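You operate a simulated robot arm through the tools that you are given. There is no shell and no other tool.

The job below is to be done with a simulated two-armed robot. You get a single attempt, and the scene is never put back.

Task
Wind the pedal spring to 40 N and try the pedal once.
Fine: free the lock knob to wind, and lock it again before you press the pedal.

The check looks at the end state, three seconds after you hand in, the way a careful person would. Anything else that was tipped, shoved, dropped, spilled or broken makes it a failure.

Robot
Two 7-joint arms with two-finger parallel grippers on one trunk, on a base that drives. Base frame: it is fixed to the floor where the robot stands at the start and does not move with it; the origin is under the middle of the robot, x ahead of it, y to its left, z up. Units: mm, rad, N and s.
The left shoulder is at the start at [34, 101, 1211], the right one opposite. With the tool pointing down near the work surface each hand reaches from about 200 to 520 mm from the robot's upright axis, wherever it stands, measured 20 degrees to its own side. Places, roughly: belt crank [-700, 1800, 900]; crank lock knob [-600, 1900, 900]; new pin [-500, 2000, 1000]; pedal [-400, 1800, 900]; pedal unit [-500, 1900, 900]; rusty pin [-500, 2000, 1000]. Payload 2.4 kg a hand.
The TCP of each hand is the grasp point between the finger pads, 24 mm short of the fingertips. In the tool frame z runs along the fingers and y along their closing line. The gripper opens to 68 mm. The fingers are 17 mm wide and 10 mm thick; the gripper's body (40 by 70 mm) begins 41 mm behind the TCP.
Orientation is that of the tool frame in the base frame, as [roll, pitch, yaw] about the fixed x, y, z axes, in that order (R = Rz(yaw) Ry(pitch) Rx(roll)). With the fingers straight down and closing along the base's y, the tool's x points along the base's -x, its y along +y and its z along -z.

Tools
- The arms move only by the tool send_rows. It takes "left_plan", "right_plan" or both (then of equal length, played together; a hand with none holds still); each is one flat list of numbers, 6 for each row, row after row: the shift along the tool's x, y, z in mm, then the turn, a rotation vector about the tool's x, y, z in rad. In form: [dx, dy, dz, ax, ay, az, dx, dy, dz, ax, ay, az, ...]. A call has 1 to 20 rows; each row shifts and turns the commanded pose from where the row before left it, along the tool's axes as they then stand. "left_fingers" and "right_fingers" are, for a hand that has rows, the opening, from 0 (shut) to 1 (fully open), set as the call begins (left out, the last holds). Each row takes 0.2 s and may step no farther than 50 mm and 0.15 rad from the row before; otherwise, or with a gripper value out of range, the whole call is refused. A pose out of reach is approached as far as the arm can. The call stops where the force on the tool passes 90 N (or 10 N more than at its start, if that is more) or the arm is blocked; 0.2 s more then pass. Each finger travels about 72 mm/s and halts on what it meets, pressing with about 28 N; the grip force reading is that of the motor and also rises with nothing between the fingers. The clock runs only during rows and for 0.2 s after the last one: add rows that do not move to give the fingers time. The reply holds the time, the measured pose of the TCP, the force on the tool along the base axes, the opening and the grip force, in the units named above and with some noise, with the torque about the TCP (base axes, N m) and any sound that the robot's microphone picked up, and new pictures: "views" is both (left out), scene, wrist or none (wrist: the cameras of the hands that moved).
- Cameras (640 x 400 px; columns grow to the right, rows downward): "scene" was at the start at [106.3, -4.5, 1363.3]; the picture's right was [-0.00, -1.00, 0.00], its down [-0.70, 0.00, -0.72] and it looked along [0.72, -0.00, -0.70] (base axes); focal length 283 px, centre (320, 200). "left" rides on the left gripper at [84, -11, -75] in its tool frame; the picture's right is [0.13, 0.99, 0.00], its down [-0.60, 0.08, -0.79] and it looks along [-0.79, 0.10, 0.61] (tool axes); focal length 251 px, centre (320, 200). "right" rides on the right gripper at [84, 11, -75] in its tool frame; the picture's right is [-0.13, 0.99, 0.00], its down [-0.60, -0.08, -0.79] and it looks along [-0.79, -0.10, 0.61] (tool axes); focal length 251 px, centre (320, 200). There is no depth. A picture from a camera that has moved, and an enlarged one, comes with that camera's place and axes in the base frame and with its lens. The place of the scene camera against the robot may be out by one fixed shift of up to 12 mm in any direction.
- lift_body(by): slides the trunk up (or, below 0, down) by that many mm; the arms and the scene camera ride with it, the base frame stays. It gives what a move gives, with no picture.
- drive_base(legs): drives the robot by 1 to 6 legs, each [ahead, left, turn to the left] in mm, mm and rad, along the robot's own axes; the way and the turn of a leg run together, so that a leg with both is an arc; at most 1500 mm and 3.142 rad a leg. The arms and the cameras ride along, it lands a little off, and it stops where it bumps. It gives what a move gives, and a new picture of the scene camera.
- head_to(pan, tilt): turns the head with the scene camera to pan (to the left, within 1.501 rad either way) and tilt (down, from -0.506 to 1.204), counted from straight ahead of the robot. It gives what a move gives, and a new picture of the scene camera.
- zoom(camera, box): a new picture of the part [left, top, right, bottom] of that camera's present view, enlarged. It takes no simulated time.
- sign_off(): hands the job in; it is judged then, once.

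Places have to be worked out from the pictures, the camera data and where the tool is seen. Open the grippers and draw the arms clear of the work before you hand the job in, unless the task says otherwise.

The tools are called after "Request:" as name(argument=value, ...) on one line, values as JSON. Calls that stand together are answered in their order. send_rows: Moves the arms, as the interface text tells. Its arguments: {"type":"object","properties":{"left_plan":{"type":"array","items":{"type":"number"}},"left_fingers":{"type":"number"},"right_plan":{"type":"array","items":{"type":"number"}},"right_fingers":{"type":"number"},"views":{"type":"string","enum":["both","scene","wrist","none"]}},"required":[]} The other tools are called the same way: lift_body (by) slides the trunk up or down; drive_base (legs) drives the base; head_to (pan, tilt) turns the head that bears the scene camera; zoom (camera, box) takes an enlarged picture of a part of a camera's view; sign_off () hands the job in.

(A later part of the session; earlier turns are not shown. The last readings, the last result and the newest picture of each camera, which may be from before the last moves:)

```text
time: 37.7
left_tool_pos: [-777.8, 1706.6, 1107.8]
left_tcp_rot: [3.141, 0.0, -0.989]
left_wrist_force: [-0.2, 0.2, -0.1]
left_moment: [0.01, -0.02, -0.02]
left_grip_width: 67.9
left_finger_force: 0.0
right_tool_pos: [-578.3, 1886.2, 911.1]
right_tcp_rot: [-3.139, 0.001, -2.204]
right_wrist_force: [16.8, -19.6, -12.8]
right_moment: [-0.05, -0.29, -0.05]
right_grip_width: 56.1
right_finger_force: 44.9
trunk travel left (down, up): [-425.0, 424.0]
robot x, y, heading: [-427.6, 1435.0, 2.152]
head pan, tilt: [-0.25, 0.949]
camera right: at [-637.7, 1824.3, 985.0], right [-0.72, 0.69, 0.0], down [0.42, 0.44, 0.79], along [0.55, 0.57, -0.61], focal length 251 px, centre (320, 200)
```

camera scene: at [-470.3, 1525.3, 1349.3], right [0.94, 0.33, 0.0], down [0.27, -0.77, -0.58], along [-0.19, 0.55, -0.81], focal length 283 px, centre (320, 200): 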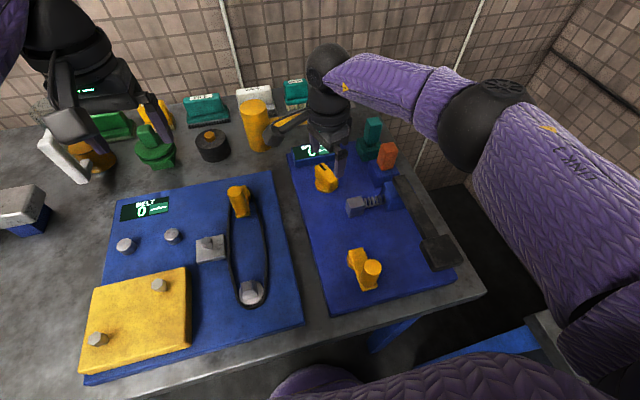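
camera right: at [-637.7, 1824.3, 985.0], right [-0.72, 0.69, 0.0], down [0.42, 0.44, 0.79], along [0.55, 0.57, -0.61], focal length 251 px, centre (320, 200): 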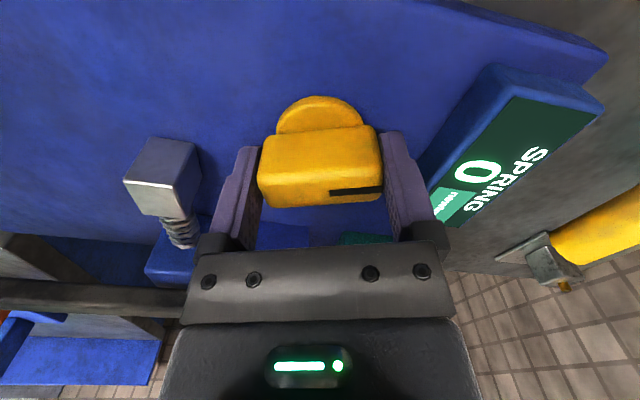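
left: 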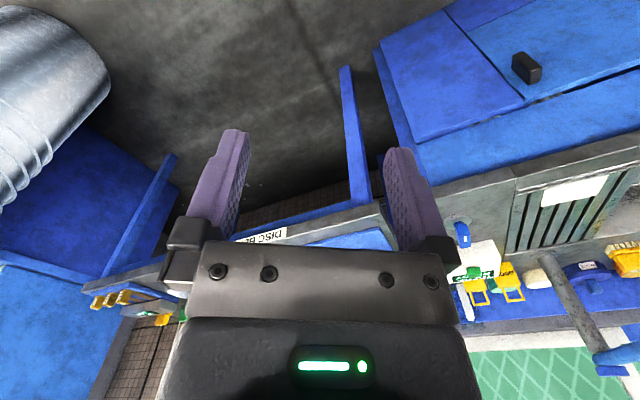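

Gripped at 56 mm. I ease the 25 N side load (−3 mm in y) and continue turning counterclockwise.

Request:
send_rows(right_plan=[0, -2.5, 0, 0, 0, 0, 0, 0, 0, 0, 0, -0.12, 0, 0, 0, 0, 0, -0.12, 0, 0, 0, 0, 0, -0.12, 0, 0, 0, 0, 0, -0.12, 0, 0, 0, 0, 0, 0], views="wrist")

```text
time: 39.1
left_tool_pos: [-780.3, 1708.7, 1106.4]
left_tcp_rot: [-3.141, -0.002, -0.988]
left_wrist_force: [0.6, -0.1, -0.9]
left_moment: [-0.01, 0.01, -0.04]
left_grip_width: 67.8
left_finger_force: 0.0
right_tool_pos: [-578.6, 1886.1, 911.5]
right_tcp_rot: [3.141, 0.0, -1.721]
right_wrist_force: [-1.6, -8.4, -17.2]
right_moment: [0.02, 0.51, 0.01]
right_grip_width: 55.8
right_finger_force: 45.4
trunk travel left (down, up): [-425.0, 424.0]
robot x, y, heading: [-425.2, 1438.2, 2.154]
head pan, tilt: [-0.25, 0.949]
camera right: at [-601.3, 1803.6, 985.2], right [-0.96, 0.28, 0.0], down [0.17, 0.58, 0.79], along [0.22, 0.76, -0.61], focal length 251 px, centre (320, 200)
```

right: 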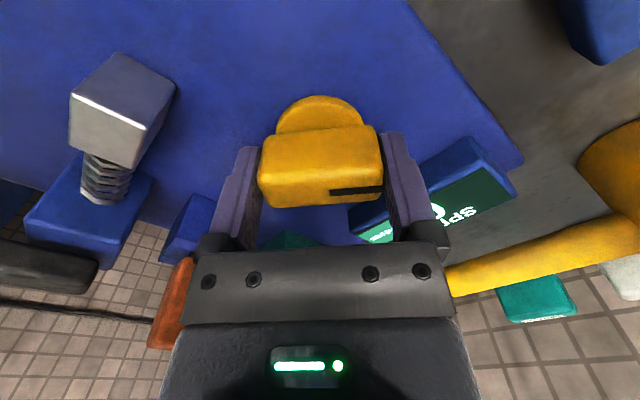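

The knob keeps turning freely (0.86 rad so far, no torque). I go on toward 90°.

Request:
send_rows(right_plan=[0, 0, 0, 0, 0, -0.12, 0, 0, 0, 0, 0, -0.12, 0, 0, 0, 0, 0, -0.12, 0, 0, 0, 0, 0, -0.12, 0, 0, 0, 0, 0, 0], views="none")

Request:
send_rows(right_plan=[0, 0, 0, 0, 0, -0.1, 0, 0, 0, 0, 0, -0.1, 0, 0, 0, 0, 0, 0], views="wrist")

```text
time: 40.3
left_tool_pos: [-779.7, 1709.2, 1106.9]
left_tcp_rot: [-3.141, -0.003, -0.986]
left_wrist_force: [0.0, 0.4, -0.2]
left_moment: [0.04, 0.05, 0.0]
left_grip_width: 68.1
left_finger_force: 0.1
right_tool_pos: [-576.3, 1885.6, 911.6]
right_tcp_rot: [3.142, 0.002, -1.243]
right_wrist_force: [2.4, -8.1, -19.8]
right_moment: [0.84, 0.35, 0.02]
right_grip_width: 55.9
right_finger_force: 44.4
trunk travel left (down, up): [-425.0, 424.0]
robot x, y, heading: [-429.5, 1436.0, 2.154]
head pan, tilt: [-0.25, 0.949]
```

```text
time: 41.1
left_tool_pos: [-780.2, 1709.3, 1107.0]
left_tcp_rot: [3.14, -0.001, -0.986]
left_wrist_force: [-0.2, 0.0, 0.1]
left_moment: [-0.02, 0.0, 0.02]
left_grip_width: 68.1
left_finger_force: 0.0
right_tool_pos: [-575.6, 1886.5, 911.7]
right_tcp_rot: [3.141, 0.001, -1.044]
right_wrist_force: [3.8, -4.9, -8.9]
right_moment: [-0.53, -0.8, -0.04]
right_grip_width: 55.8
right_finger_force: 44.7
trunk travel left (down, up): [-425.0, 424.0]
robot x, y, heading: [-424.4, 1439.9, 2.153]
head pan, tilt: [-0.25, 0.949]
camera right: at [-543.4, 1807.2, 985.2], right [-0.92, -0.39, 0.0], down [-0.24, 0.56, 0.79], along [-0.31, 0.73, -0.61], focal length 251 px, centre (320, 200)
```

right: 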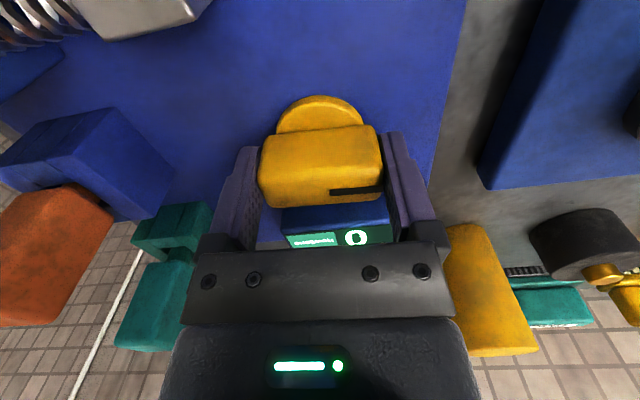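

Now ~88° turned. I turn slightly more to feel for the end stop.

Request:
send_rows(right_plan=[0, 0, 0, 0, 0, -0.05, 0, 0, 0, 0, 0, -0.04, 0, 0, 0, 0, 0, 0], views="none")

```text
time: 41.9
left_tool_pos: [-777.9, 1708.7, 1108.6]
left_tcp_rot: [3.141, 0.0, -0.988]
left_wrist_force: [-0.6, 0.4, -1.1]
left_moment: [0.02, 0.0, 0.01]
left_grip_width: 68.1
left_finger_force: 0.2
right_tool_pos: [-575.5, 1885.1, 911.5]
right_tcp_rot: [-3.14, 0.001, -0.955]
right_wrist_force: [8.9, -2.7, 0.0]
right_moment: [-0.73, -0.63, -0.99]
right_grip_width: 56.3
right_finger_force: 45.1
trunk travel left (down, up): [-425.0, 424.0]
robot x, y, heading: [-427.2, 1434.4, 2.152]
head pan, tilt: [-0.25, 0.949]
```

The end stop is felt at 90° (−1 N·m), so the lock is free. I open, rise, and draw the hand back over the crank to look at it.

Request:
send_rows(right_plan=[0, 0, 0, 0, 0, 0, 0, 0, 0, 0, 0, 0, 0, 0, -30, 0, 0, 0, 0, 0, -40, 0, 0, 0, 0, 0, -40, 0, 0, 0, 0, 0, 0, 0, 0, 0], right_fingers=1)

Request:
send_rows(right_plan=[40, 0, 0, 0, 0, 0, 45, 0, 0, 0, 0, 0, 45, 0, 0, 0, 0, 0, 45, 0, 0, 0, 0, 0, 45, 0, 0, 0, 0, 0, 0, 0, 0, 0, 0, 0])

```text
time: 43.3
left_tool_pos: [-777.6, 1707.8, 1107.6]
left_tcp_rot: [3.141, -0.003, -0.987]
left_wrist_force: [0.2, 1.2, -0.1]
left_moment: [0.02, -0.03, 0.0]
left_grip_width: 67.9
left_finger_force: 0.2
right_tool_pos: [-578.1, 1887.6, 1021.9]
right_tcp_rot: [-3.14, 0.0, -0.952]
right_wrist_force: [-0.4, -0.4, -0.3]
right_moment: [0.02, -0.02, 0.06]
right_grip_width: 67.9
right_finger_force: 0.0
trunk travel left (down, up): [-425.0, 424.0]
robot x, y, heading: [-426.6, 1439.5, 2.152]
head pan, tilt: [-0.25, 0.949]
camera scene: at [-470.2, 1525.3, 1349.3], right [0.94, 0.33, 0.0], down [0.27, -0.77, -0.58], along [-0.19, 0.55, -0.81], focal length 283 px, centre (320, 200)
camera right: at [-537.6, 1811.5, 1096.1], right [-0.88, -0.47, 0.0], down [-0.29, 0.54, 0.79], along [-0.37, 0.7, -0.61], focal length 251 px, centre (320, 200)
```

scene: 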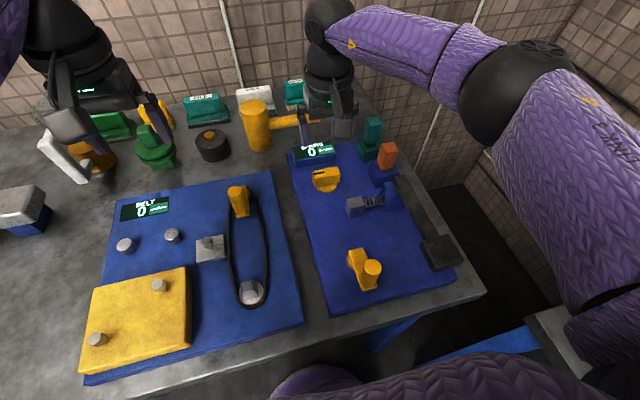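
right: 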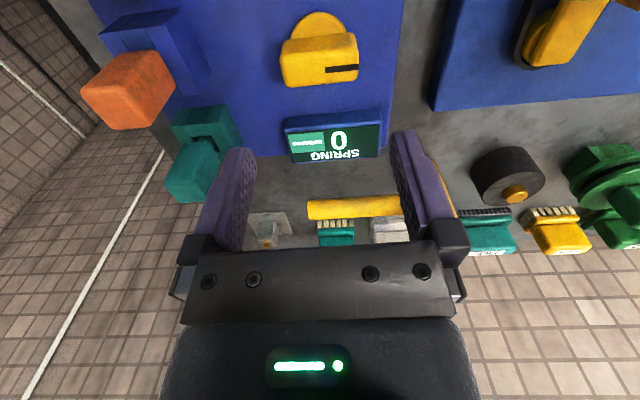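

```text
time: 44.7
left_tool_pos: [-780.6, 1709.4, 1108.0]
left_tcp_rot: [-3.14, -0.001, -0.985]
left_wrist_force: [-0.1, -0.8, 0.3]
left_moment: [0.01, 0.0, 0.04]
left_grip_width: 67.9
left_finger_force: 0.1
right_tool_pos: [-450.3, 1704.7, 1023.1]
right_tcp_rot: [3.14, 0.001, -0.955]
right_wrist_force: [-0.4, -0.3, 0.1]
right_moment: [-0.01, 0.0, 0.01]
right_grip_width: 67.9
right_finger_force: 0.0
trunk travel left (down, up): [-425.0, 424.0]
robot x, y, heading: [-424.6, 1437.7, 2.155]
head pan, tilt: [-0.25, 0.949]
camera scene: at [-470.2, 1525.3, 1349.3], right [0.94, 0.33, 0.0], down [0.27, -0.77, -0.58], along [-0.19, 0.55, -0.81], focal length 283 px, centre (320, 200)
camera right: at [-411.3, 1629.2, 1095.7], right [-0.88, -0.47, 0.0], down [-0.28, 0.54, 0.79], along [-0.37, 0.7, -0.61], focal length 251 px, centre (320, 200)
```

scene: 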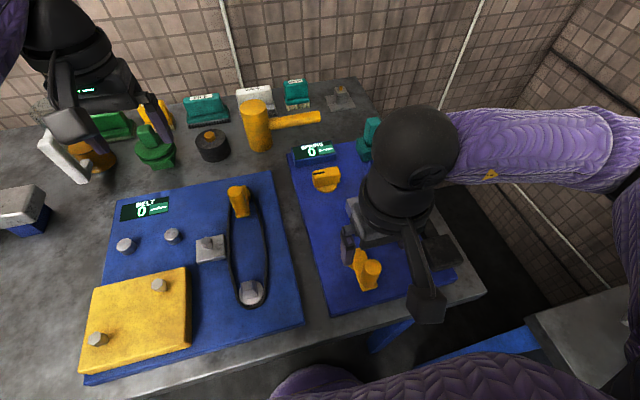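
right: 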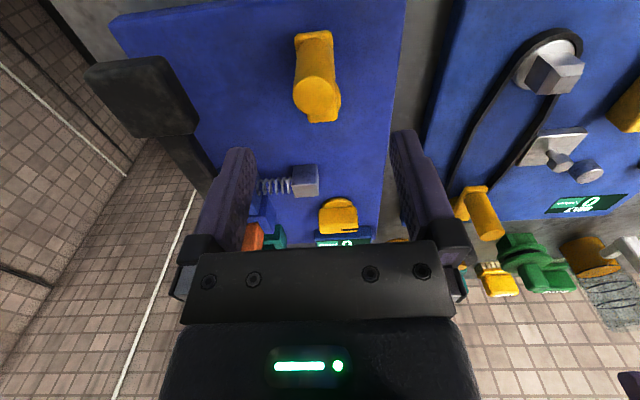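

The crank is in the wrist view. I zoom to measure the peg and hub.

Request:
zoom(camera="right", box=[240, 10, 400, 140])

Request:
zoom(camera="scene", box=[320, 220, 420, 310])

```text
3.08 times, centred on (320, 75) of right
camera zoom: at [-411.3, 1629.2, 1095.7], right [-0.88, -0.47, 0.0], down [-0.28, 0.54, 0.79], along [-0.37, 0.7, -0.61], focal length 774 px, centre (320, 585)
```

zoom: 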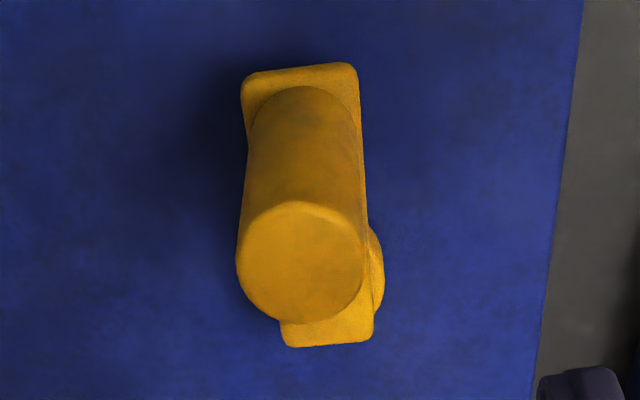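

```text
4.44 times, centred on (370, 265) of scene
camera zoom: at [-470.2, 1525.3, 1349.3], right [0.94, 0.33, 0.0], down [0.27, -0.77, -0.58], along [-0.19, 0.55, -0.81], focal length 1257 px, centre (98, -89)
```

zoom: 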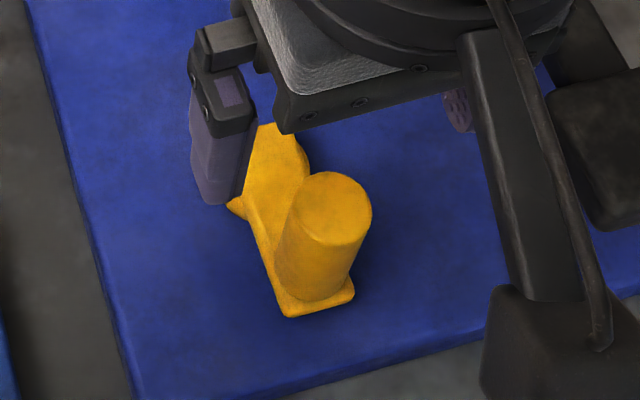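

Triangulation (wrist + scene) gives the peg top at [-450, 1710, 941], 27 mm thick, hub near [-474, 1744] (radius ≈42 mm). I descend around the peg and grip it.

Request:
send_rows(right_plan=[-4.3, -3.1, 20, 0, 0, 0, 0, 0, 30, 0, 0, 0, 0, 0, 30, 0, 0, 0, 0, 0, 21, 0, 0, 0, 0, 0, 0, 0, 0, 0], views="wrist")

Request:
send_rows(right_plan=[0, 0, 0, 0, 0, 0, 0, 0, 0, 0, 0, 0, 0, 0, 0, 0, 0, 0, 0, 0, 0, 0, 0, 0], right_fingers=0)

```text
time: 45.9
left_tool_pos: [-778.9, 1708.7, 1107.1]
left_tcp_rot: [-3.14, -0.003, -0.986]
left_wrist_force: [0.1, 0.1, -1.0]
left_moment: [0.01, 0.0, 0.02]
left_grip_width: 67.8
left_finger_force: 0.2
right_tool_pos: [-449.0, 1711.2, 919.4]
right_tcp_rot: [3.141, 0.0, -0.953]
right_wrist_force: [-0.4, -0.7, -0.5]
right_moment: [0.04, 0.03, 0.01]
right_grip_width: 68.0
right_finger_force: 0.0
trunk travel left (down, up): [-425.0, 424.0]
robot x, y, heading: [-429.5, 1436.9, 2.15]
head pan, tilt: [-0.25, 0.949]
camera right: at [-410.5, 1636.1, 993.2], right [-0.88, -0.47, 0.0], down [-0.29, 0.54, 0.79], along [-0.37, 0.7, -0.61], focal length 251 px, centre (320, 200)
```

right: 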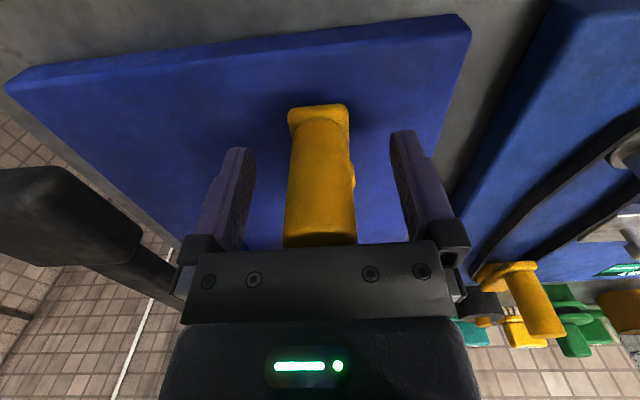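

```text
time: 46.9
left_tool_pos: [-779.8, 1708.8, 1107.6]
left_tcp_rot: [3.142, 0.0, -0.985]
left_wrist_force: [-0.1, -0.1, 0.0]
left_moment: [0.01, -0.04, 0.01]
left_grip_width: 68.1
left_finger_force: 0.0
right_tool_pos: [-449.9, 1711.7, 920.0]
right_tcp_rot: [3.141, 0.0, -0.952]
right_wrist_force: [0.8, -2.6, -2.5]
right_moment: [-0.11, 0.0, 0.02]
right_grip_width: 27.6
right_finger_force: 42.8
trunk travel left (down, up): [-425.0, 424.0]
robot x, y, heading: [-424.7, 1437.2, 2.156]
head pan, tilt: [-0.25, 0.949]
camera scene: at [-470.2, 1525.2, 1349.3], right [0.94, 0.33, 0.0], down [0.27, -0.77, -0.58], along [-0.19, 0.55, -0.81], focal length 283 px, centre (320, 200)
camera right: at [-410.5, 1635.9, 993.4], right [-0.88, -0.47, 0.0], down [-0.29, 0.54, 0.79], along [-0.37, 0.7, -0.61], focal length 251 px, centre (320, 200)
```

scene: 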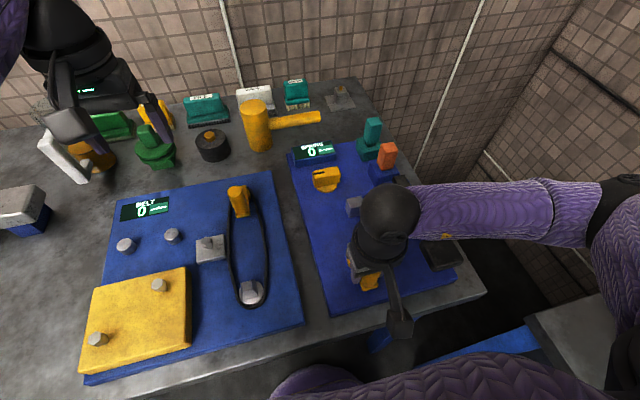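
right: 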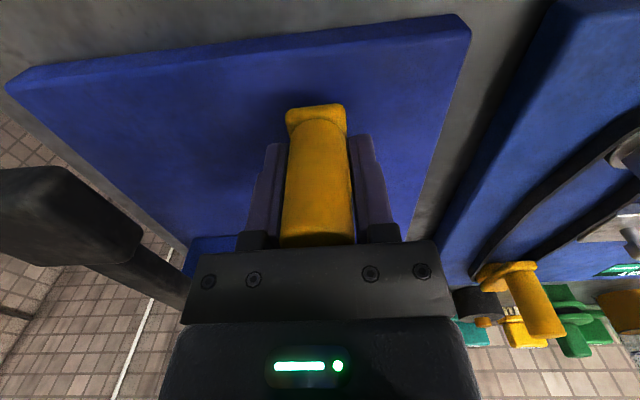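

The peg is well gripped (27.6 mm). I move it clockwise a little (0.25 rad on the arc) and check force and display.

Request:
send_rows(right_plan=[-0.3, 5.1, 0, 0, 0, 0, -1.0, 5.0, 0, 0, 0, 0, 0, 0, 0, 0, 0, 0], views="none")

Request:
zoom(camera="scene", box=[280, 130, 400, 205])

```text
time: 47.7
left_tool_pos: [-772.9, 1708.4, 1107.3]
left_tcp_rot: [3.139, 0.001, -0.987]
left_wrist_force: [-0.4, -0.5, 0.2]
left_moment: [-0.01, -0.01, 0.03]
left_grip_width: 68.0
left_finger_force: 0.0
right_tool_pos: [-453.4, 1707.6, 920.3]
right_tcp_rot: [-3.14, 0.001, -0.955]
right_wrist_force: [37.1, 9.7, 16.4]
right_moment: [0.46, -0.75, -1.41]
right_grip_width: 29.9
right_finger_force: 43.9
trunk travel left (down, up): [-425.0, 424.0]
robot x, y, heading: [-426.0, 1441.2, 2.149]
head pan, tilt: [-0.25, 0.949]
```

```text
5.33 times, centred on (340, 168) of scene
camera zoom: at [-464.3, 1525.8, 1349.5], right [0.95, 0.33, 0.0], down [0.26, -0.77, -0.58], along [-0.19, 0.55, -0.81], focal length 1509 px, centre (213, 373)
```

zoom: 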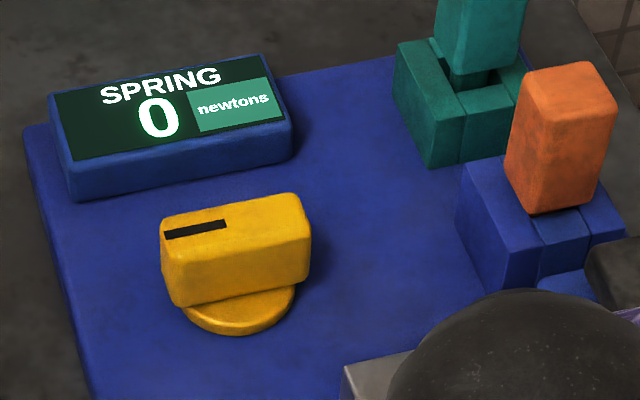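

Clockwise it resists hard (38 N with hardly any motion, display 0) — it's at a stop. I go back and try counterclockwise.

Request:
send_rows(right_plan=[1.0, -5.0, 0, 0, 0, 0, 0.3, -5.1, 0, 0, 0, 0, 0, 0, 0, 0, 0, 0], views="none")

Request:
send_rows(right_plan=[-0.3, -5.1, 0, 0, 0, 0, -1.0, -5.0, 0, 0, 0, 0, 0, 0, 0, 0, 0, 0], views="none")

Request:
zoom(camera="scene", box=[280, 130, 400, 205])

```text
time: 48.5
left_tool_pos: [-779.2, 1709.2, 1107.2]
left_tcp_rot: [-3.141, -0.001, -0.988]
left_wrist_force: [0.2, -0.1, 0.2]
left_moment: [0.0, -0.02, 0.03]
left_grip_width: 68.1
left_finger_force: 0.2
right_tool_pos: [-450.9, 1712.4, 919.5]
right_tcp_rot: [3.138, 0.002, -0.951]
right_wrist_force: [3.7, 3.8, -6.9]
right_moment: [0.15, -0.01, -0.22]
right_grip_width: 27.5
right_finger_force: 41.9
trunk travel left (down, up): [-425.0, 424.0]
robot x, y, heading: [-427.8, 1437.6, 2.153]
head pan, tilt: [-0.25, 0.949]
```

```text
time: 49.3
left_tool_pos: [-782.2, 1706.3, 1106.7]
left_tcp_rot: [-3.137, 0.0, -0.986]
left_wrist_force: [-0.7, 0.1, 0.6]
left_moment: [-0.02, 0.03, -0.03]
left_grip_width: 67.9
left_finger_force: 0.1
right_tool_pos: [-443.3, 1714.5, 920.5]
right_tcp_rot: [-3.141, -0.002, -0.949]
right_wrist_force: [-22.9, -28.7, -23.3]
right_moment: [-0.77, 0.11, 1.34]
right_grip_width: 30.0
right_finger_force: 44.0
trunk travel left (down, up): [-425.0, 424.0]
robot x, y, heading: [-426.9, 1435.8, 2.155]
head pan, tilt: [-0.25, 0.949]
```

```text
5.33 times, centred on (340, 168) of scene
camera zoom: at [-473.8, 1522.0, 1349.3], right [0.94, 0.33, 0.0], down [0.27, -0.77, -0.58], along [-0.19, 0.55, -0.81], focal length 1509 px, centre (213, 373)
```

zoom: 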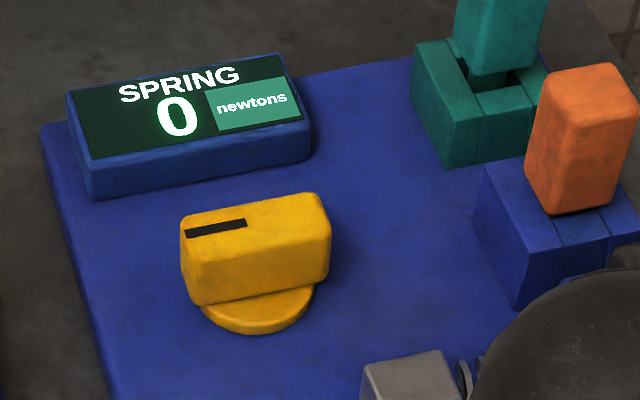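

Both ways gave ~37 N. I look at the wrist picture to see whether the crank moved at all.

Request:
zoom(camera="right", box=[200, 60, 440, 260])

Request:
zoom(camera="scene", box=[320, 220, 420, 310])

```text
2.00 times, centred on (320, 160) of right
camera zoom: at [-405.6, 1639.3, 994.5], right [-0.88, -0.47, 0.0], down [-0.29, 0.54, 0.79], along [-0.37, 0.7, -0.61], focal length 503 px, centre (320, 280)
```

zoom: 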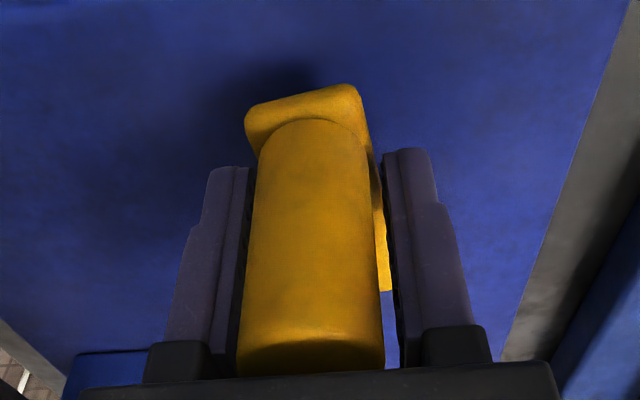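

```text
4.44 times, centred on (370, 265) of scene
camera zoom: at [-473.8, 1522.0, 1349.3], right [0.94, 0.33, 0.0], down [0.27, -0.77, -0.58], along [-0.19, 0.55, -0.81], focal length 1257 px, centre (98, -89)
```

zoom: 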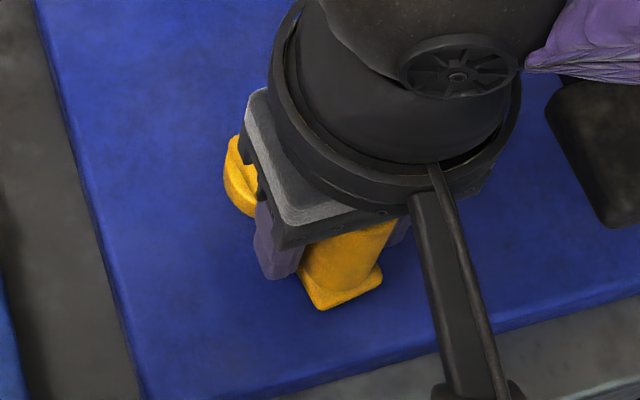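

The crank arm did turn slightly; the load is mostly the non-rotating peg twisting in my tight grip (moment 1.34 N·m). I return to the start and turn the crank clockwise with the wrist yaw following the crank.

Request:
send_rows(right_plan=[1.0, 5.0, 0, 0, 0, 0, 0.3, 5.1, 0, 0, 0, 0, 0, 0, 0, 0, 0, 0], views="none")

Request:
send_rows(right_plan=[-0.3, 4.9, 0, 0, 0, 0.12, -0.3, 4.9, 0, 0, 0, 0.12, -0.3, 4.9, 0, 0, 0, 0.12, -0.3, 4.9, 0, 0, 0, 0.12, 0, 0, 0, 0, 0, 0], views="wrist")

Request:
zoom(camera="scene", box=[280, 130, 400, 205])

```text
time: 50.1
left_tool_pos: [-779.4, 1708.3, 1107.6]
left_tcp_rot: [3.141, -0.002, -0.989]
left_wrist_force: [-0.2, -1.3, 0.1]
left_moment: [0.01, 0.0, -0.01]
left_grip_width: 68.1
left_finger_force: 0.2
right_tool_pos: [-449.1, 1713.4, 921.3]
right_tcp_rot: [-3.141, 0.005, -0.955]
right_wrist_force: [-4.3, -5.5, -2.3]
right_moment: [0.01, 0.23, 0.24]
right_grip_width: 27.5
right_finger_force: 42.3
trunk travel left (down, up): [-425.0, 424.0]
robot x, y, heading: [-423.7, 1437.6, 2.152]
head pan, tilt: [-0.25, 0.949]
```

```text
time: 51.3
left_tool_pos: [-778.9, 1708.9, 1108.2]
left_tcp_rot: [-3.141, 0.0, -0.988]
left_wrist_force: [0.1, 0.2, 0.1]
left_moment: [-0.01, 0.02, -0.03]
left_grip_width: 67.9
left_finger_force: 0.0
right_tool_pos: [-466.4, 1706.1, 920.8]
right_tcp_rot: [-3.141, 0.003, -1.436]
right_wrist_force: [3.8, 14.4, 30.7]
right_moment: [0.53, -0.07, -0.18]
right_grip_width: 27.6
right_finger_force: 42.2
trunk travel left (down, up): [-425.0, 424.0]
robot x, y, heading: [-421.5, 1438.2, 2.151]
head pan, tilt: [-0.25, 0.949]
camera right: at [-466.6, 1619.8, 993.6], right [-1.0, 0.0, 0.0], down [0.0, 0.61, 0.8], along [0.0, 0.8, -0.61], focal length 251 px, centre (320, 200)
```

right: 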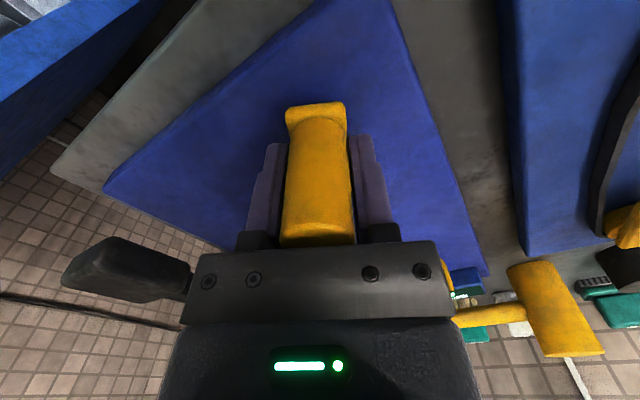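

```text
5.33 times, centred on (340, 168) of scene
camera zoom: at [-469.2, 1526.0, 1349.5], right [0.94, 0.33, 0.0], down [0.27, -0.77, -0.58], along [-0.19, 0.55, -0.81], focal length 1509 px, centre (213, 373)
```

zoom: 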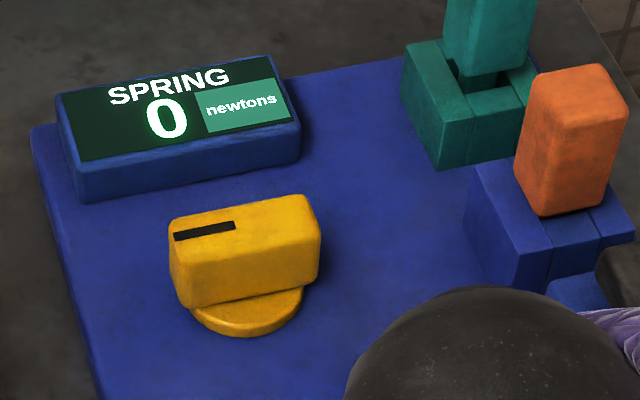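

The crank turns freely this way with yaw following; display still 0. I continue clockwise with a slightly smaller radius.

Request:
send_rows(right_plan=[-1.5, 0, -2, 0, 0, 0, -0.4, 5.3, 0, 0, 0, 0.14, -0.4, 5.3, 0, 0, 0, 0.14, -0.4, 5.3, 0, 0, 0, 0.14, -0.4, 5.3, 0, 0, 0, 0.14, -0.4, 5.3, 0, 0, 0, 0.14, 0, 0, 0, 0, 0, 0], views="none")

Request:
zoom(camera="scene", box=[280, 130, 440, 290])

```text
time: 52.9
left_tool_pos: [-778.3, 1710.2, 1106.9]
left_tcp_rot: [-3.139, 0.002, -0.989]
left_wrist_force: [0.2, 0.3, -0.2]
left_moment: [0.03, 0.0, -0.03]
left_grip_width: 67.8
left_finger_force: 0.2
right_tool_pos: [-491.3, 1711.3, 921.4]
right_tcp_rot: [-3.138, 0.0, -2.136]
right_wrist_force: [9.4, -12.7, -33.4]
right_moment: [-0.37, -0.08, -0.51]
right_grip_width: 27.6
right_finger_force: 42.4
trunk travel left (down, up): [-425.0, 424.0]
robot x, y, heading: [-424.0, 1437.3, 2.15]
head pan, tilt: [-0.25, 0.949]
```

```text
2.50 times, centred on (360, 210) of scene
camera zoom: at [-469.1, 1525.0, 1349.2], right [0.94, 0.33, 0.0], down [0.27, -0.77, -0.58], along [-0.19, 0.55, -0.81], focal length 707 px, centre (220, 175)
```

zoom: 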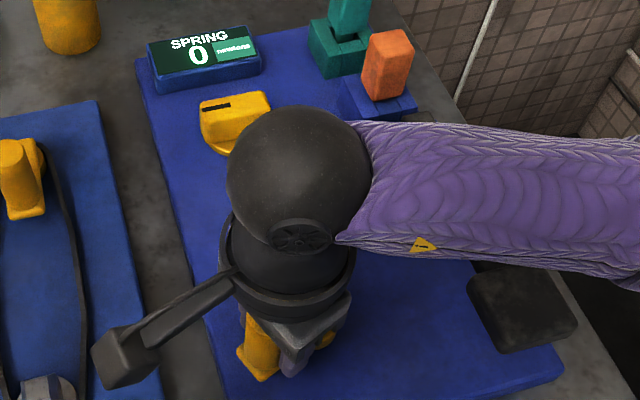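

Turned 1.2 rad clockwise and the display still reads 0, so I suspect winding is counterclockwise. I turn back to the start angle.

Request:
send_rows(right_plan=[0, 0, 1, 0, 0, 0, -0.4, -5.4, 0, 0, 0, -0.14, -0.4, -5.4, 0, 0, 0, -0.14, -0.4, -5.4, 0, 0, 0, -0.14, -0.4, -5.4, 0, 0, 0, -0.14, -0.4, -5.4, 0, 0, 0, -0.14, -0.4, -5.4, 0, 0, 0, -0.14, -0.4, -5.4, 0, 0, 0, -0.14, -0.4, -5.4, 0, 0, 0, -0.14, 0, 0, 0, 0, 0, 0], views="none")

Request:
zoom(camera="scene", box=[280, 130, 440, 290])

```text
time: 55.1
left_tool_pos: [-777.4, 1707.3, 1108.6]
left_tcp_rot: [3.14, 0.001, -0.986]
left_wrist_force: [-0.9, -0.8, -0.4]
left_moment: [-0.03, 0.03, 0.0]
left_grip_width: 68.1
left_finger_force: 0.1
right_tool_pos: [-451.1, 1711.7, 921.8]
right_tcp_rot: [3.141, 0.003, -1.012]
right_wrist_force: [6.0, -10.2, 16.7]
right_moment: [-0.01, 0.13, 0.02]
right_grip_width: 27.8
right_finger_force: 42.5
trunk travel left (down, up): [-425.0, 424.0]
robot x, y, heading: [-428.8, 1438.4, 2.159]
head pan, tilt: [-0.25, 0.949]
```

```text
2.50 times, centred on (360, 210) of scene
camera zoom: at [-469.3, 1523.0, 1349.6], right [0.94, 0.33, 0.0], down [0.27, -0.77, -0.58], along [-0.19, 0.55, -0.81], focal length 707 px, centre (220, 175)
```

zoom: 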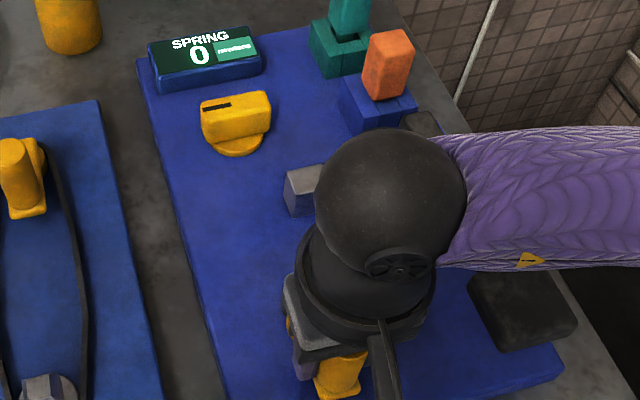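

Back at the start; radial fit gives r≈38.5–39 mm, hub [-471, 1744]. To get range for counterclockwise winding, I open, yaw the hand clockwise to about −2.5 around the peg, and regrip.

Request:
send_rows(right_plan=[0, 0, 0, 0, 0, 0, 0, 0, 0, 0, 0, 0, 0, 0, 0, 0, 0, 0, 0, 0, 0, 0, 0, 0.145, 0, 0, 0, 0, 0, 0.145, 0, 0, 0, 0, 0, 0.145, 0, 0, 0, 0, 0, 0.145, 0, 0, 0, 0, 0, 0.145, 0, 0, 0, 0, 0, 0.145, 0, 0, 0, 0, 0, 0.145, 0, 0, 0, 0, 0, 0.145, 0, 0, 0, 0, 0, 0.145, 0, 0, 0, 0, 0, 0.145, 0, 0, 0, 0, 0, 0], right_fingers=1)

```text
time: 57.9
left_tool_pos: [-783.7, 1702.5, 1107.6]
left_tcp_rot: [-3.138, 0.0, -0.982]
left_wrist_force: [0.2, -0.3, -0.1]
left_moment: [-0.01, 0.0, 0.05]
left_grip_width: 67.9
left_finger_force: 0.1
right_tool_pos: [-460.4, 1700.0, 921.7]
right_tcp_rot: [-3.139, -0.033, -2.39]
right_wrist_force: [-24.5, -25.9, -3.0]
right_moment: [-0.39, 0.79, 1.3]
right_grip_width: 65.7
right_finger_force: 0.1
trunk travel left (down, up): [-425.0, 424.0]
robot x, y, heading: [-428.5, 1435.1, 2.161]
head pan, tilt: [-0.25, 0.949]
stopped in row 13 (right hand): the force on the tool passed its limit at 95 N (the readings are from after the stop); the commanded pose is now the measured one
camera scene: at [-473.9, 1520.8, 1349.7], right [0.94, 0.33, 0.0], down [0.27, -0.77, -0.58], along [-0.19, 0.55, -0.81], focal length 283 px, centre (320, 200)
camera right: at [-528.8, 1651.6, 998.5], right [-0.58, 0.81, -0.01], down [0.51, 0.37, 0.77], along [0.63, 0.45, -0.63], focal length 251 px, centre (320, 200)
```

scene: 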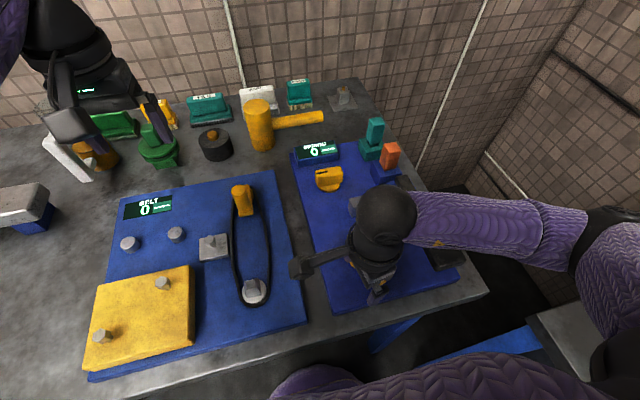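
right: 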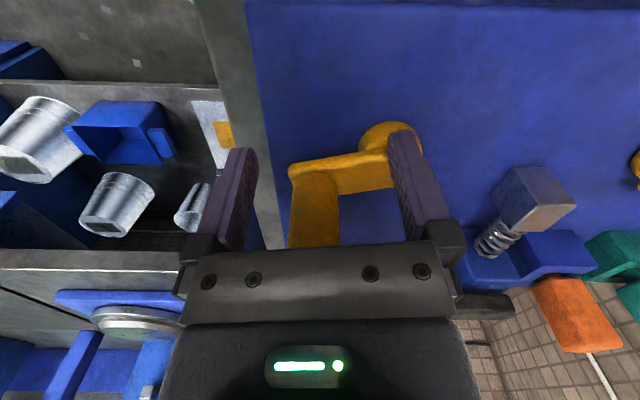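

A finger struck the crank's arm while yawing — the arm top is at about z≈897. I lift straight up clear of the peg and look again.

Request:
send_rows(right_plan=[0, 0, -10, 0, 0, 0, 0, 0, -25, 0, 0, 0, 0, 0, -30, 0, 0, 0, 0, 0, 0, 0, 0, 0])

```text
time: 58.9
left_tool_pos: [-781.1, 1707.3, 1106.2]
left_tcp_rot: [-3.141, -0.003, -0.982]
left_wrist_force: [-0.2, 0.5, -0.1]
left_moment: [-0.02, -0.02, 0.03]
left_grip_width: 68.1
left_finger_force: 0.1
right_tool_pos: [-455.4, 1706.2, 986.0]
right_tcp_rot: [-3.138, -0.022, -2.402]
right_wrist_force: [0.0, 0.6, 1.3]
right_moment: [-0.02, 0.02, 0.0]
right_grip_width: 67.9
right_finger_force: 0.0
trunk travel left (down, up): [-425.0, 424.0]
robot x, y, heading: [-427.7, 1435.0, 2.157]
head pan, tilt: [-0.25, 0.949]
camera scene: at [-471.1, 1524.4, 1349.3], right [0.94, 0.33, 0.0], down [0.27, -0.77, -0.58], along [-0.19, 0.55, -0.81], focal length 283 px, centre (320, 200)
camera right: at [-524.7, 1659.2, 1060.7], right [-0.57, 0.82, -0.01], down [0.51, 0.36, 0.78], along [0.64, 0.44, -0.63], focal length 251 px, centre (320, 200)
```

scene: 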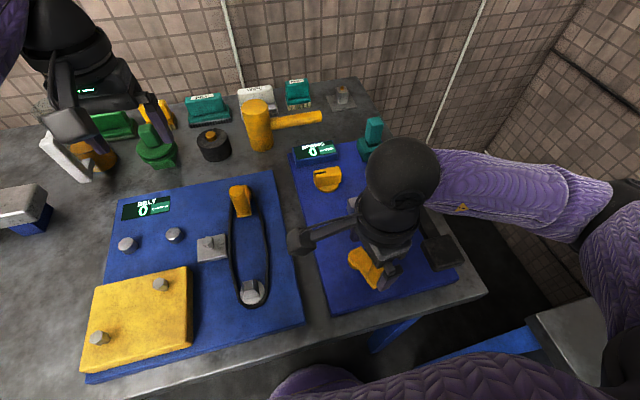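
right: 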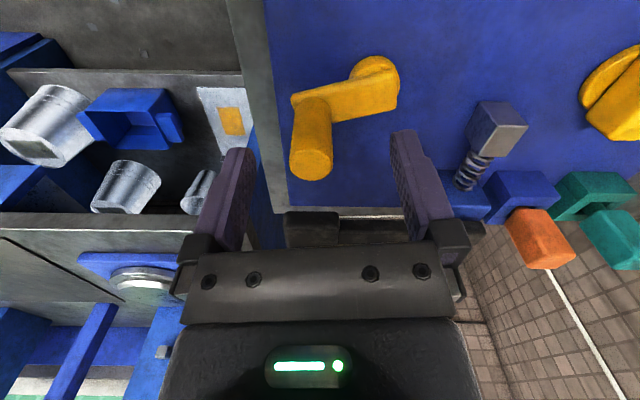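

The crank now sits a bit differently. I level the tool (small pitch fix) and take a clean view to relocate the peg.

Request:
send_rows(right_plan=[0, 0, -10, 0.0, -0.022, 0, 0, 0, 0, 0, 0, 0], views="wrist")

Request:
zoom(camera="right", box=[260, 30, 420, 190])

Request:
zoom(camera="scene", box=[320, 220, 420, 310])

```text
time: 59.5
left_tool_pos: [-781.4, 1708.0, 1107.6]
left_tcp_rot: [3.141, -0.002, -0.983]
left_wrist_force: [0.4, 0.1, -0.1]
left_moment: [0.05, -0.04, 0.02]
left_grip_width: 68.2
left_finger_force: 0.1
right_tool_pos: [-455.8, 1706.2, 995.4]
right_tcp_rot: [-3.137, -0.001, -2.401]
right_wrist_force: [0.4, 0.5, -1.3]
right_moment: [0.04, -0.01, 0.06]
right_grip_width: 68.1
right_finger_force: 0.0
trunk travel left (down, up): [-425.0, 424.0]
robot x, y, heading: [-423.3, 1436.9, 2.162]
head pan, tilt: [-0.25, 0.949]
camera right: at [-525.7, 1657.9, 1069.1], right [-0.57, 0.82, -0.01], down [0.5, 0.35, 0.79], along [0.65, 0.45, -0.61], focal length 251 px, centre (320, 200)
```

right: 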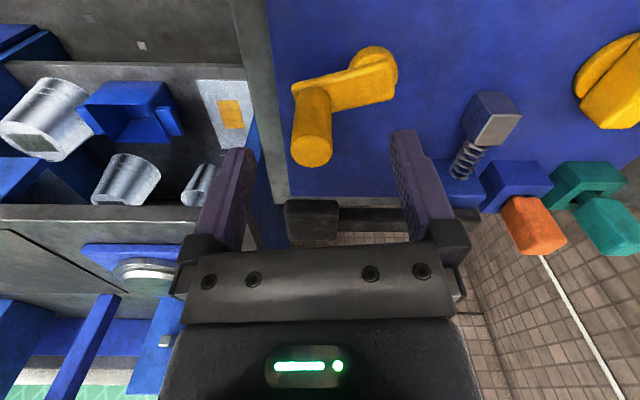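

```text
2.50 times, centred on (340, 110) of right
camera zoom: at [-525.7, 1657.9, 1069.1], right [-0.57, 0.82, -0.01], down [0.5, 0.35, 0.79], along [0.65, 0.45, -0.61], focal length 629 px, centre (270, 425)
```

zoom: 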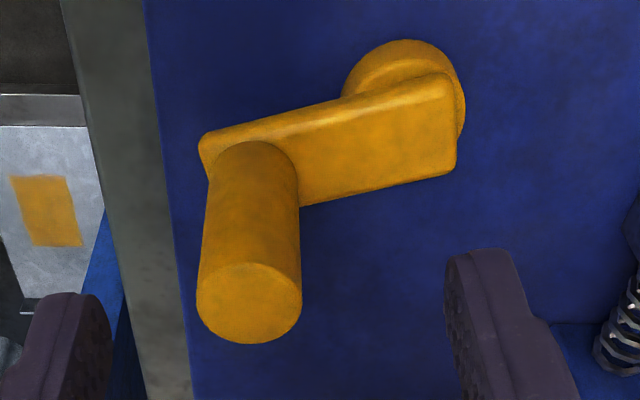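

```text
4.44 times, centred on (370, 265) of scene
camera zoom: at [-471.3, 1524.2, 1349.3], right [0.94, 0.33, 0.0], down [0.27, -0.77, -0.58], along [-0.19, 0.55, -0.81], focal length 1257 px, centre (98, -89)
```

zoom: 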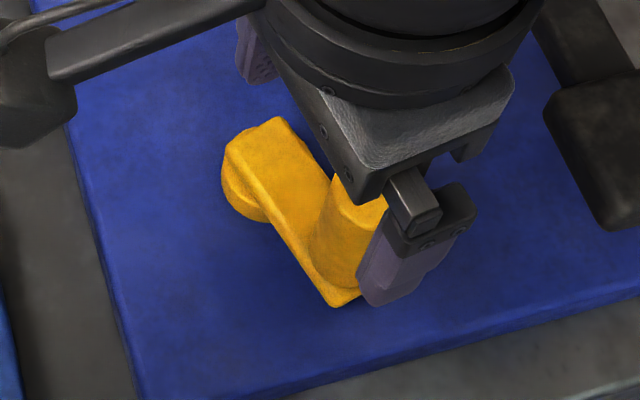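

The crank was nudged counterclockwise by roughly 0.4 rad. I check the display.

Request:
zoom(camera="scene", box=[285, 130, 365, 195])

```text
6.15 times, centred on (325, 162) of scene
camera zoom: at [-471.3, 1524.2, 1349.3], right [0.94, 0.33, 0.0], down [0.27, -0.77, -0.58], along [-0.19, 0.55, -0.81], focal length 1741 px, centre (289, 431)
```

zoom: 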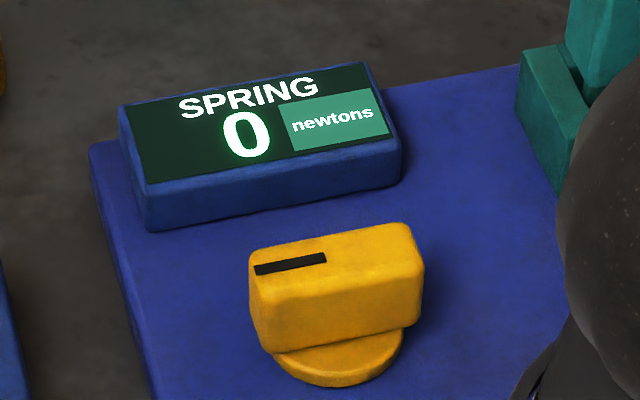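

Still 0. While clear above, I check how far the hand can yaw further clockwise, to gain winding range.

Request:
send_rows(right_plan=[0, 0, 0, 0, 0, 0.14, 0, 0, 0, 0, 0, 0.14, 0, 0, 0, 0, 0, 0.14, 0, 0, 0, 0, 0, 0.14, 0, 0, 0, 0, 0, 0.14, 0, 0, 0, 0, 0, 0.14, 0, 0, 0, 0, 0, 0.14, 0, 0, 0, 0, 0, 0], views="both")

```text
time: 61.3
left_tool_pos: [-780.8, 1706.5, 1107.4]
left_tcp_rot: [3.142, -0.002, -0.983]
left_wrist_force: [-0.2, -0.5, -0.3]
left_moment: [0.02, 0.0, 0.01]
left_grip_width: 68.0
left_finger_force: 0.1
right_tool_pos: [-454.9, 1707.3, 997.5]
right_tcp_rot: [-3.135, 0.003, 2.9]
right_wrist_force: [0.8, 0.2, 0.8]
right_moment: [-0.02, -0.03, -0.01]
right_grip_width: 67.9
right_finger_force: 0.0
trunk travel left (down, up): [-425.0, 424.0]
robot x, y, heading: [-428.9, 1436.2, 2.152]
head pan, tilt: [-0.25, 0.949]
camera scene: at [-471.3, 1524.2, 1349.3], right [0.94, 0.33, 0.0], down [0.27, -0.77, -0.58], along [-0.19, 0.55, -0.81], focal length 283 px, centre (320, 200)
camera right: at [-535.2, 1736.8, 1069.7], right [0.36, 0.93, 0.0], down [0.57, -0.22, 0.8], along [0.74, -0.29, -0.61], focal length 251 px, centre (320, 200)
```

scene: 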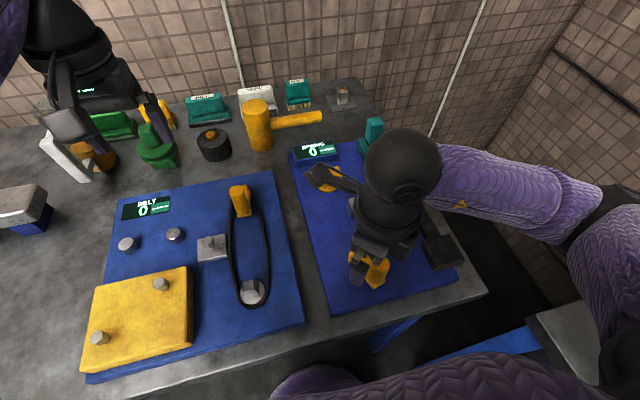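
right: 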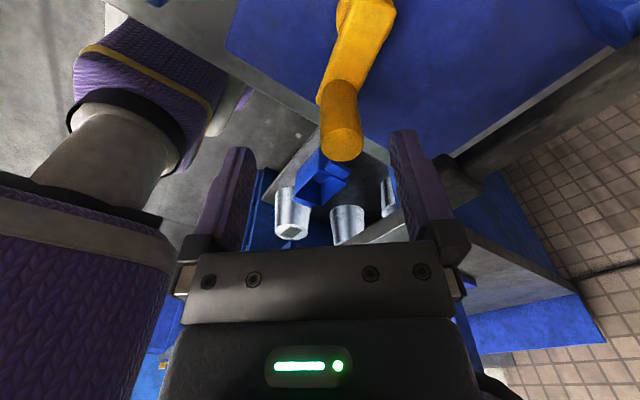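

Yaw reaches at least −3.38, giving ~2.7 rad of counterclockwise travel. Two wrist views put the peg top at [-439, 1714, 952]; I descend to z≈932 (tips above the crank arm) and grip.

Request:
send_rows(right_plan=[-14.1, 10.4, 10, 0, 0, 0, 0, 0, 25, 0, 0, 0, 0, 0, 30, 0, 0, 0, 0, 0, 0, 0, 0, 0], views="wrist")

Request:
send_rows(right_plan=[0, 0, 0, 0, 0, 0, 0, 0, 0, 0, 0, 0, 0, 0, 0, 0, 0, 0, 0, 0, 0, 0, 0, 0], right_fingers=0, views="wrist")

```text
time: 62.3
left_tool_pos: [-781.6, 1707.0, 1107.7]
left_tcp_rot: [3.14, -0.003, -0.982]
left_wrist_force: [-0.8, 0.1, 0.1]
left_moment: [0.01, 0.04, 0.01]
left_grip_width: 68.0
left_finger_force: 0.0
right_tool_pos: [-437.6, 1713.1, 930.1]
right_tcp_rot: [-3.138, 0.004, 2.901]
right_wrist_force: [-0.2, -0.5, 0.2]
right_moment: [0.02, 0.02, -0.02]
right_grip_width: 67.7
right_finger_force: 0.1
trunk travel left (down, up): [-425.0, 424.0]
robot x, y, heading: [-422.1, 1437.8, 2.159]
head pan, tilt: [-0.25, 0.949]
camera right: at [-517.9, 1743.5, 1004.0], right [0.36, 0.93, 0.0], down [0.57, -0.22, 0.8], along [0.74, -0.29, -0.61], focal length 251 px, centre (320, 200)
```

right: 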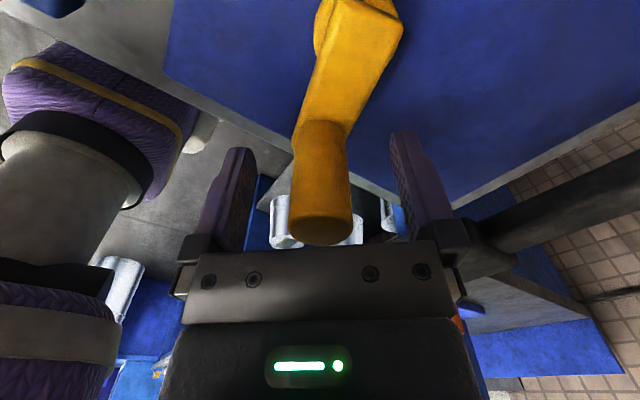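

```text
time: 63.3
left_tool_pos: [-782.0, 1706.4, 1107.7]
left_tcp_rot: [3.141, 0.0, -0.983]
left_wrist_force: [-0.1, -0.4, 0.6]
left_moment: [0.0, -0.01, -0.01]
left_grip_width: 68.0
left_finger_force: 0.2
right_tool_pos: [-438.5, 1713.1, 931.3]
right_tcp_rot: [-3.139, 0.003, 2.902]
right_wrist_force: [0.1, -1.8, -6.5]
right_moment: [1.3, 0.16, 0.06]
right_grip_width: 25.8
right_finger_force: 41.0
trunk travel left (down, up): [-425.0, 424.0]
robot x, y, heading: [-427.4, 1436.2, 2.162]
head pan, tilt: [-0.25, 0.949]
camera right: at [-518.0, 1743.5, 1004.2], right [0.36, 0.93, 0.0], down [0.57, -0.22, 0.8], along [0.74, -0.29, -0.61], focal length 251 px, centre (320, 200)
```

right: 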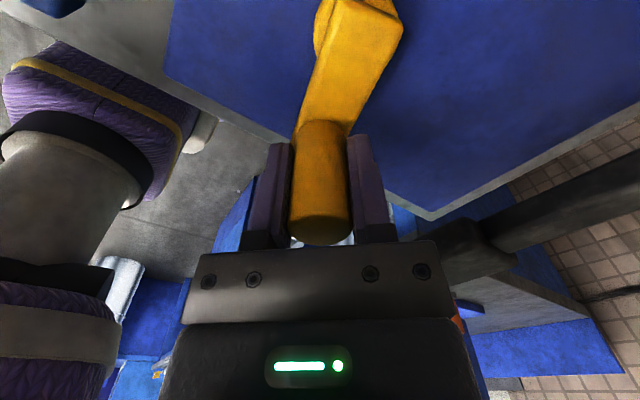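

Gripped. I wind counterclockwise about 0.56 rad with the yaw following, then check the display.

Request:
send_rows(right_plan=[-2.6, 5.6, 0, 0, 0, -0.14, -2.6, 5.6, 0, 0, 0, -0.14, -2.6, 5.6, 0, 0, 0, -0.14, -2.6, 5.6, 0, 0, 0, -0.14, 0, 0, 0, 0, 0, 0], views="none")

Request:
zoom(camera="scene", box=[285, 130, 365, 195])

```text
time: 64.5
left_tool_pos: [-779.6, 1705.9, 1107.0]
left_tcp_rot: [3.141, -0.001, -0.986]
left_wrist_force: [-1.1, -0.2, 0.4]
left_moment: [0.01, 0.02, 0.02]
left_grip_width: 68.0
left_finger_force: 0.0
right_tool_pos: [-427.8, 1735.7, 930.1]
right_tcp_rot: [-3.136, 0.001, -2.82]
right_wrist_force: [4.1, 2.0, -3.3]
right_moment: [1.5, -0.86, -0.09]
right_grip_width: 25.1
right_finger_force: 40.9
trunk travel left (down, up): [-425.0, 424.0]
robot x, y, heading: [-426.6, 1437.6, 2.154]
head pan, tilt: [-0.25, 0.949]
```

```text
6.15 times, centred on (325, 162) of scene
camera zoom: at [-470.8, 1524.4, 1349.4], right [0.94, 0.33, 0.0], down [0.27, -0.77, -0.58], along [-0.19, 0.55, -0.81], focal length 1741 px, centre (289, 431)
```

zoom: 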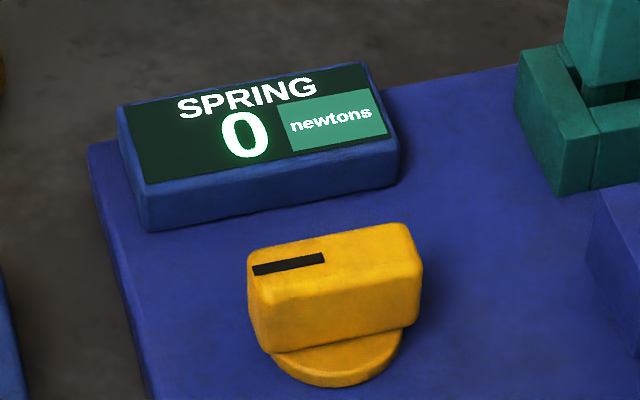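

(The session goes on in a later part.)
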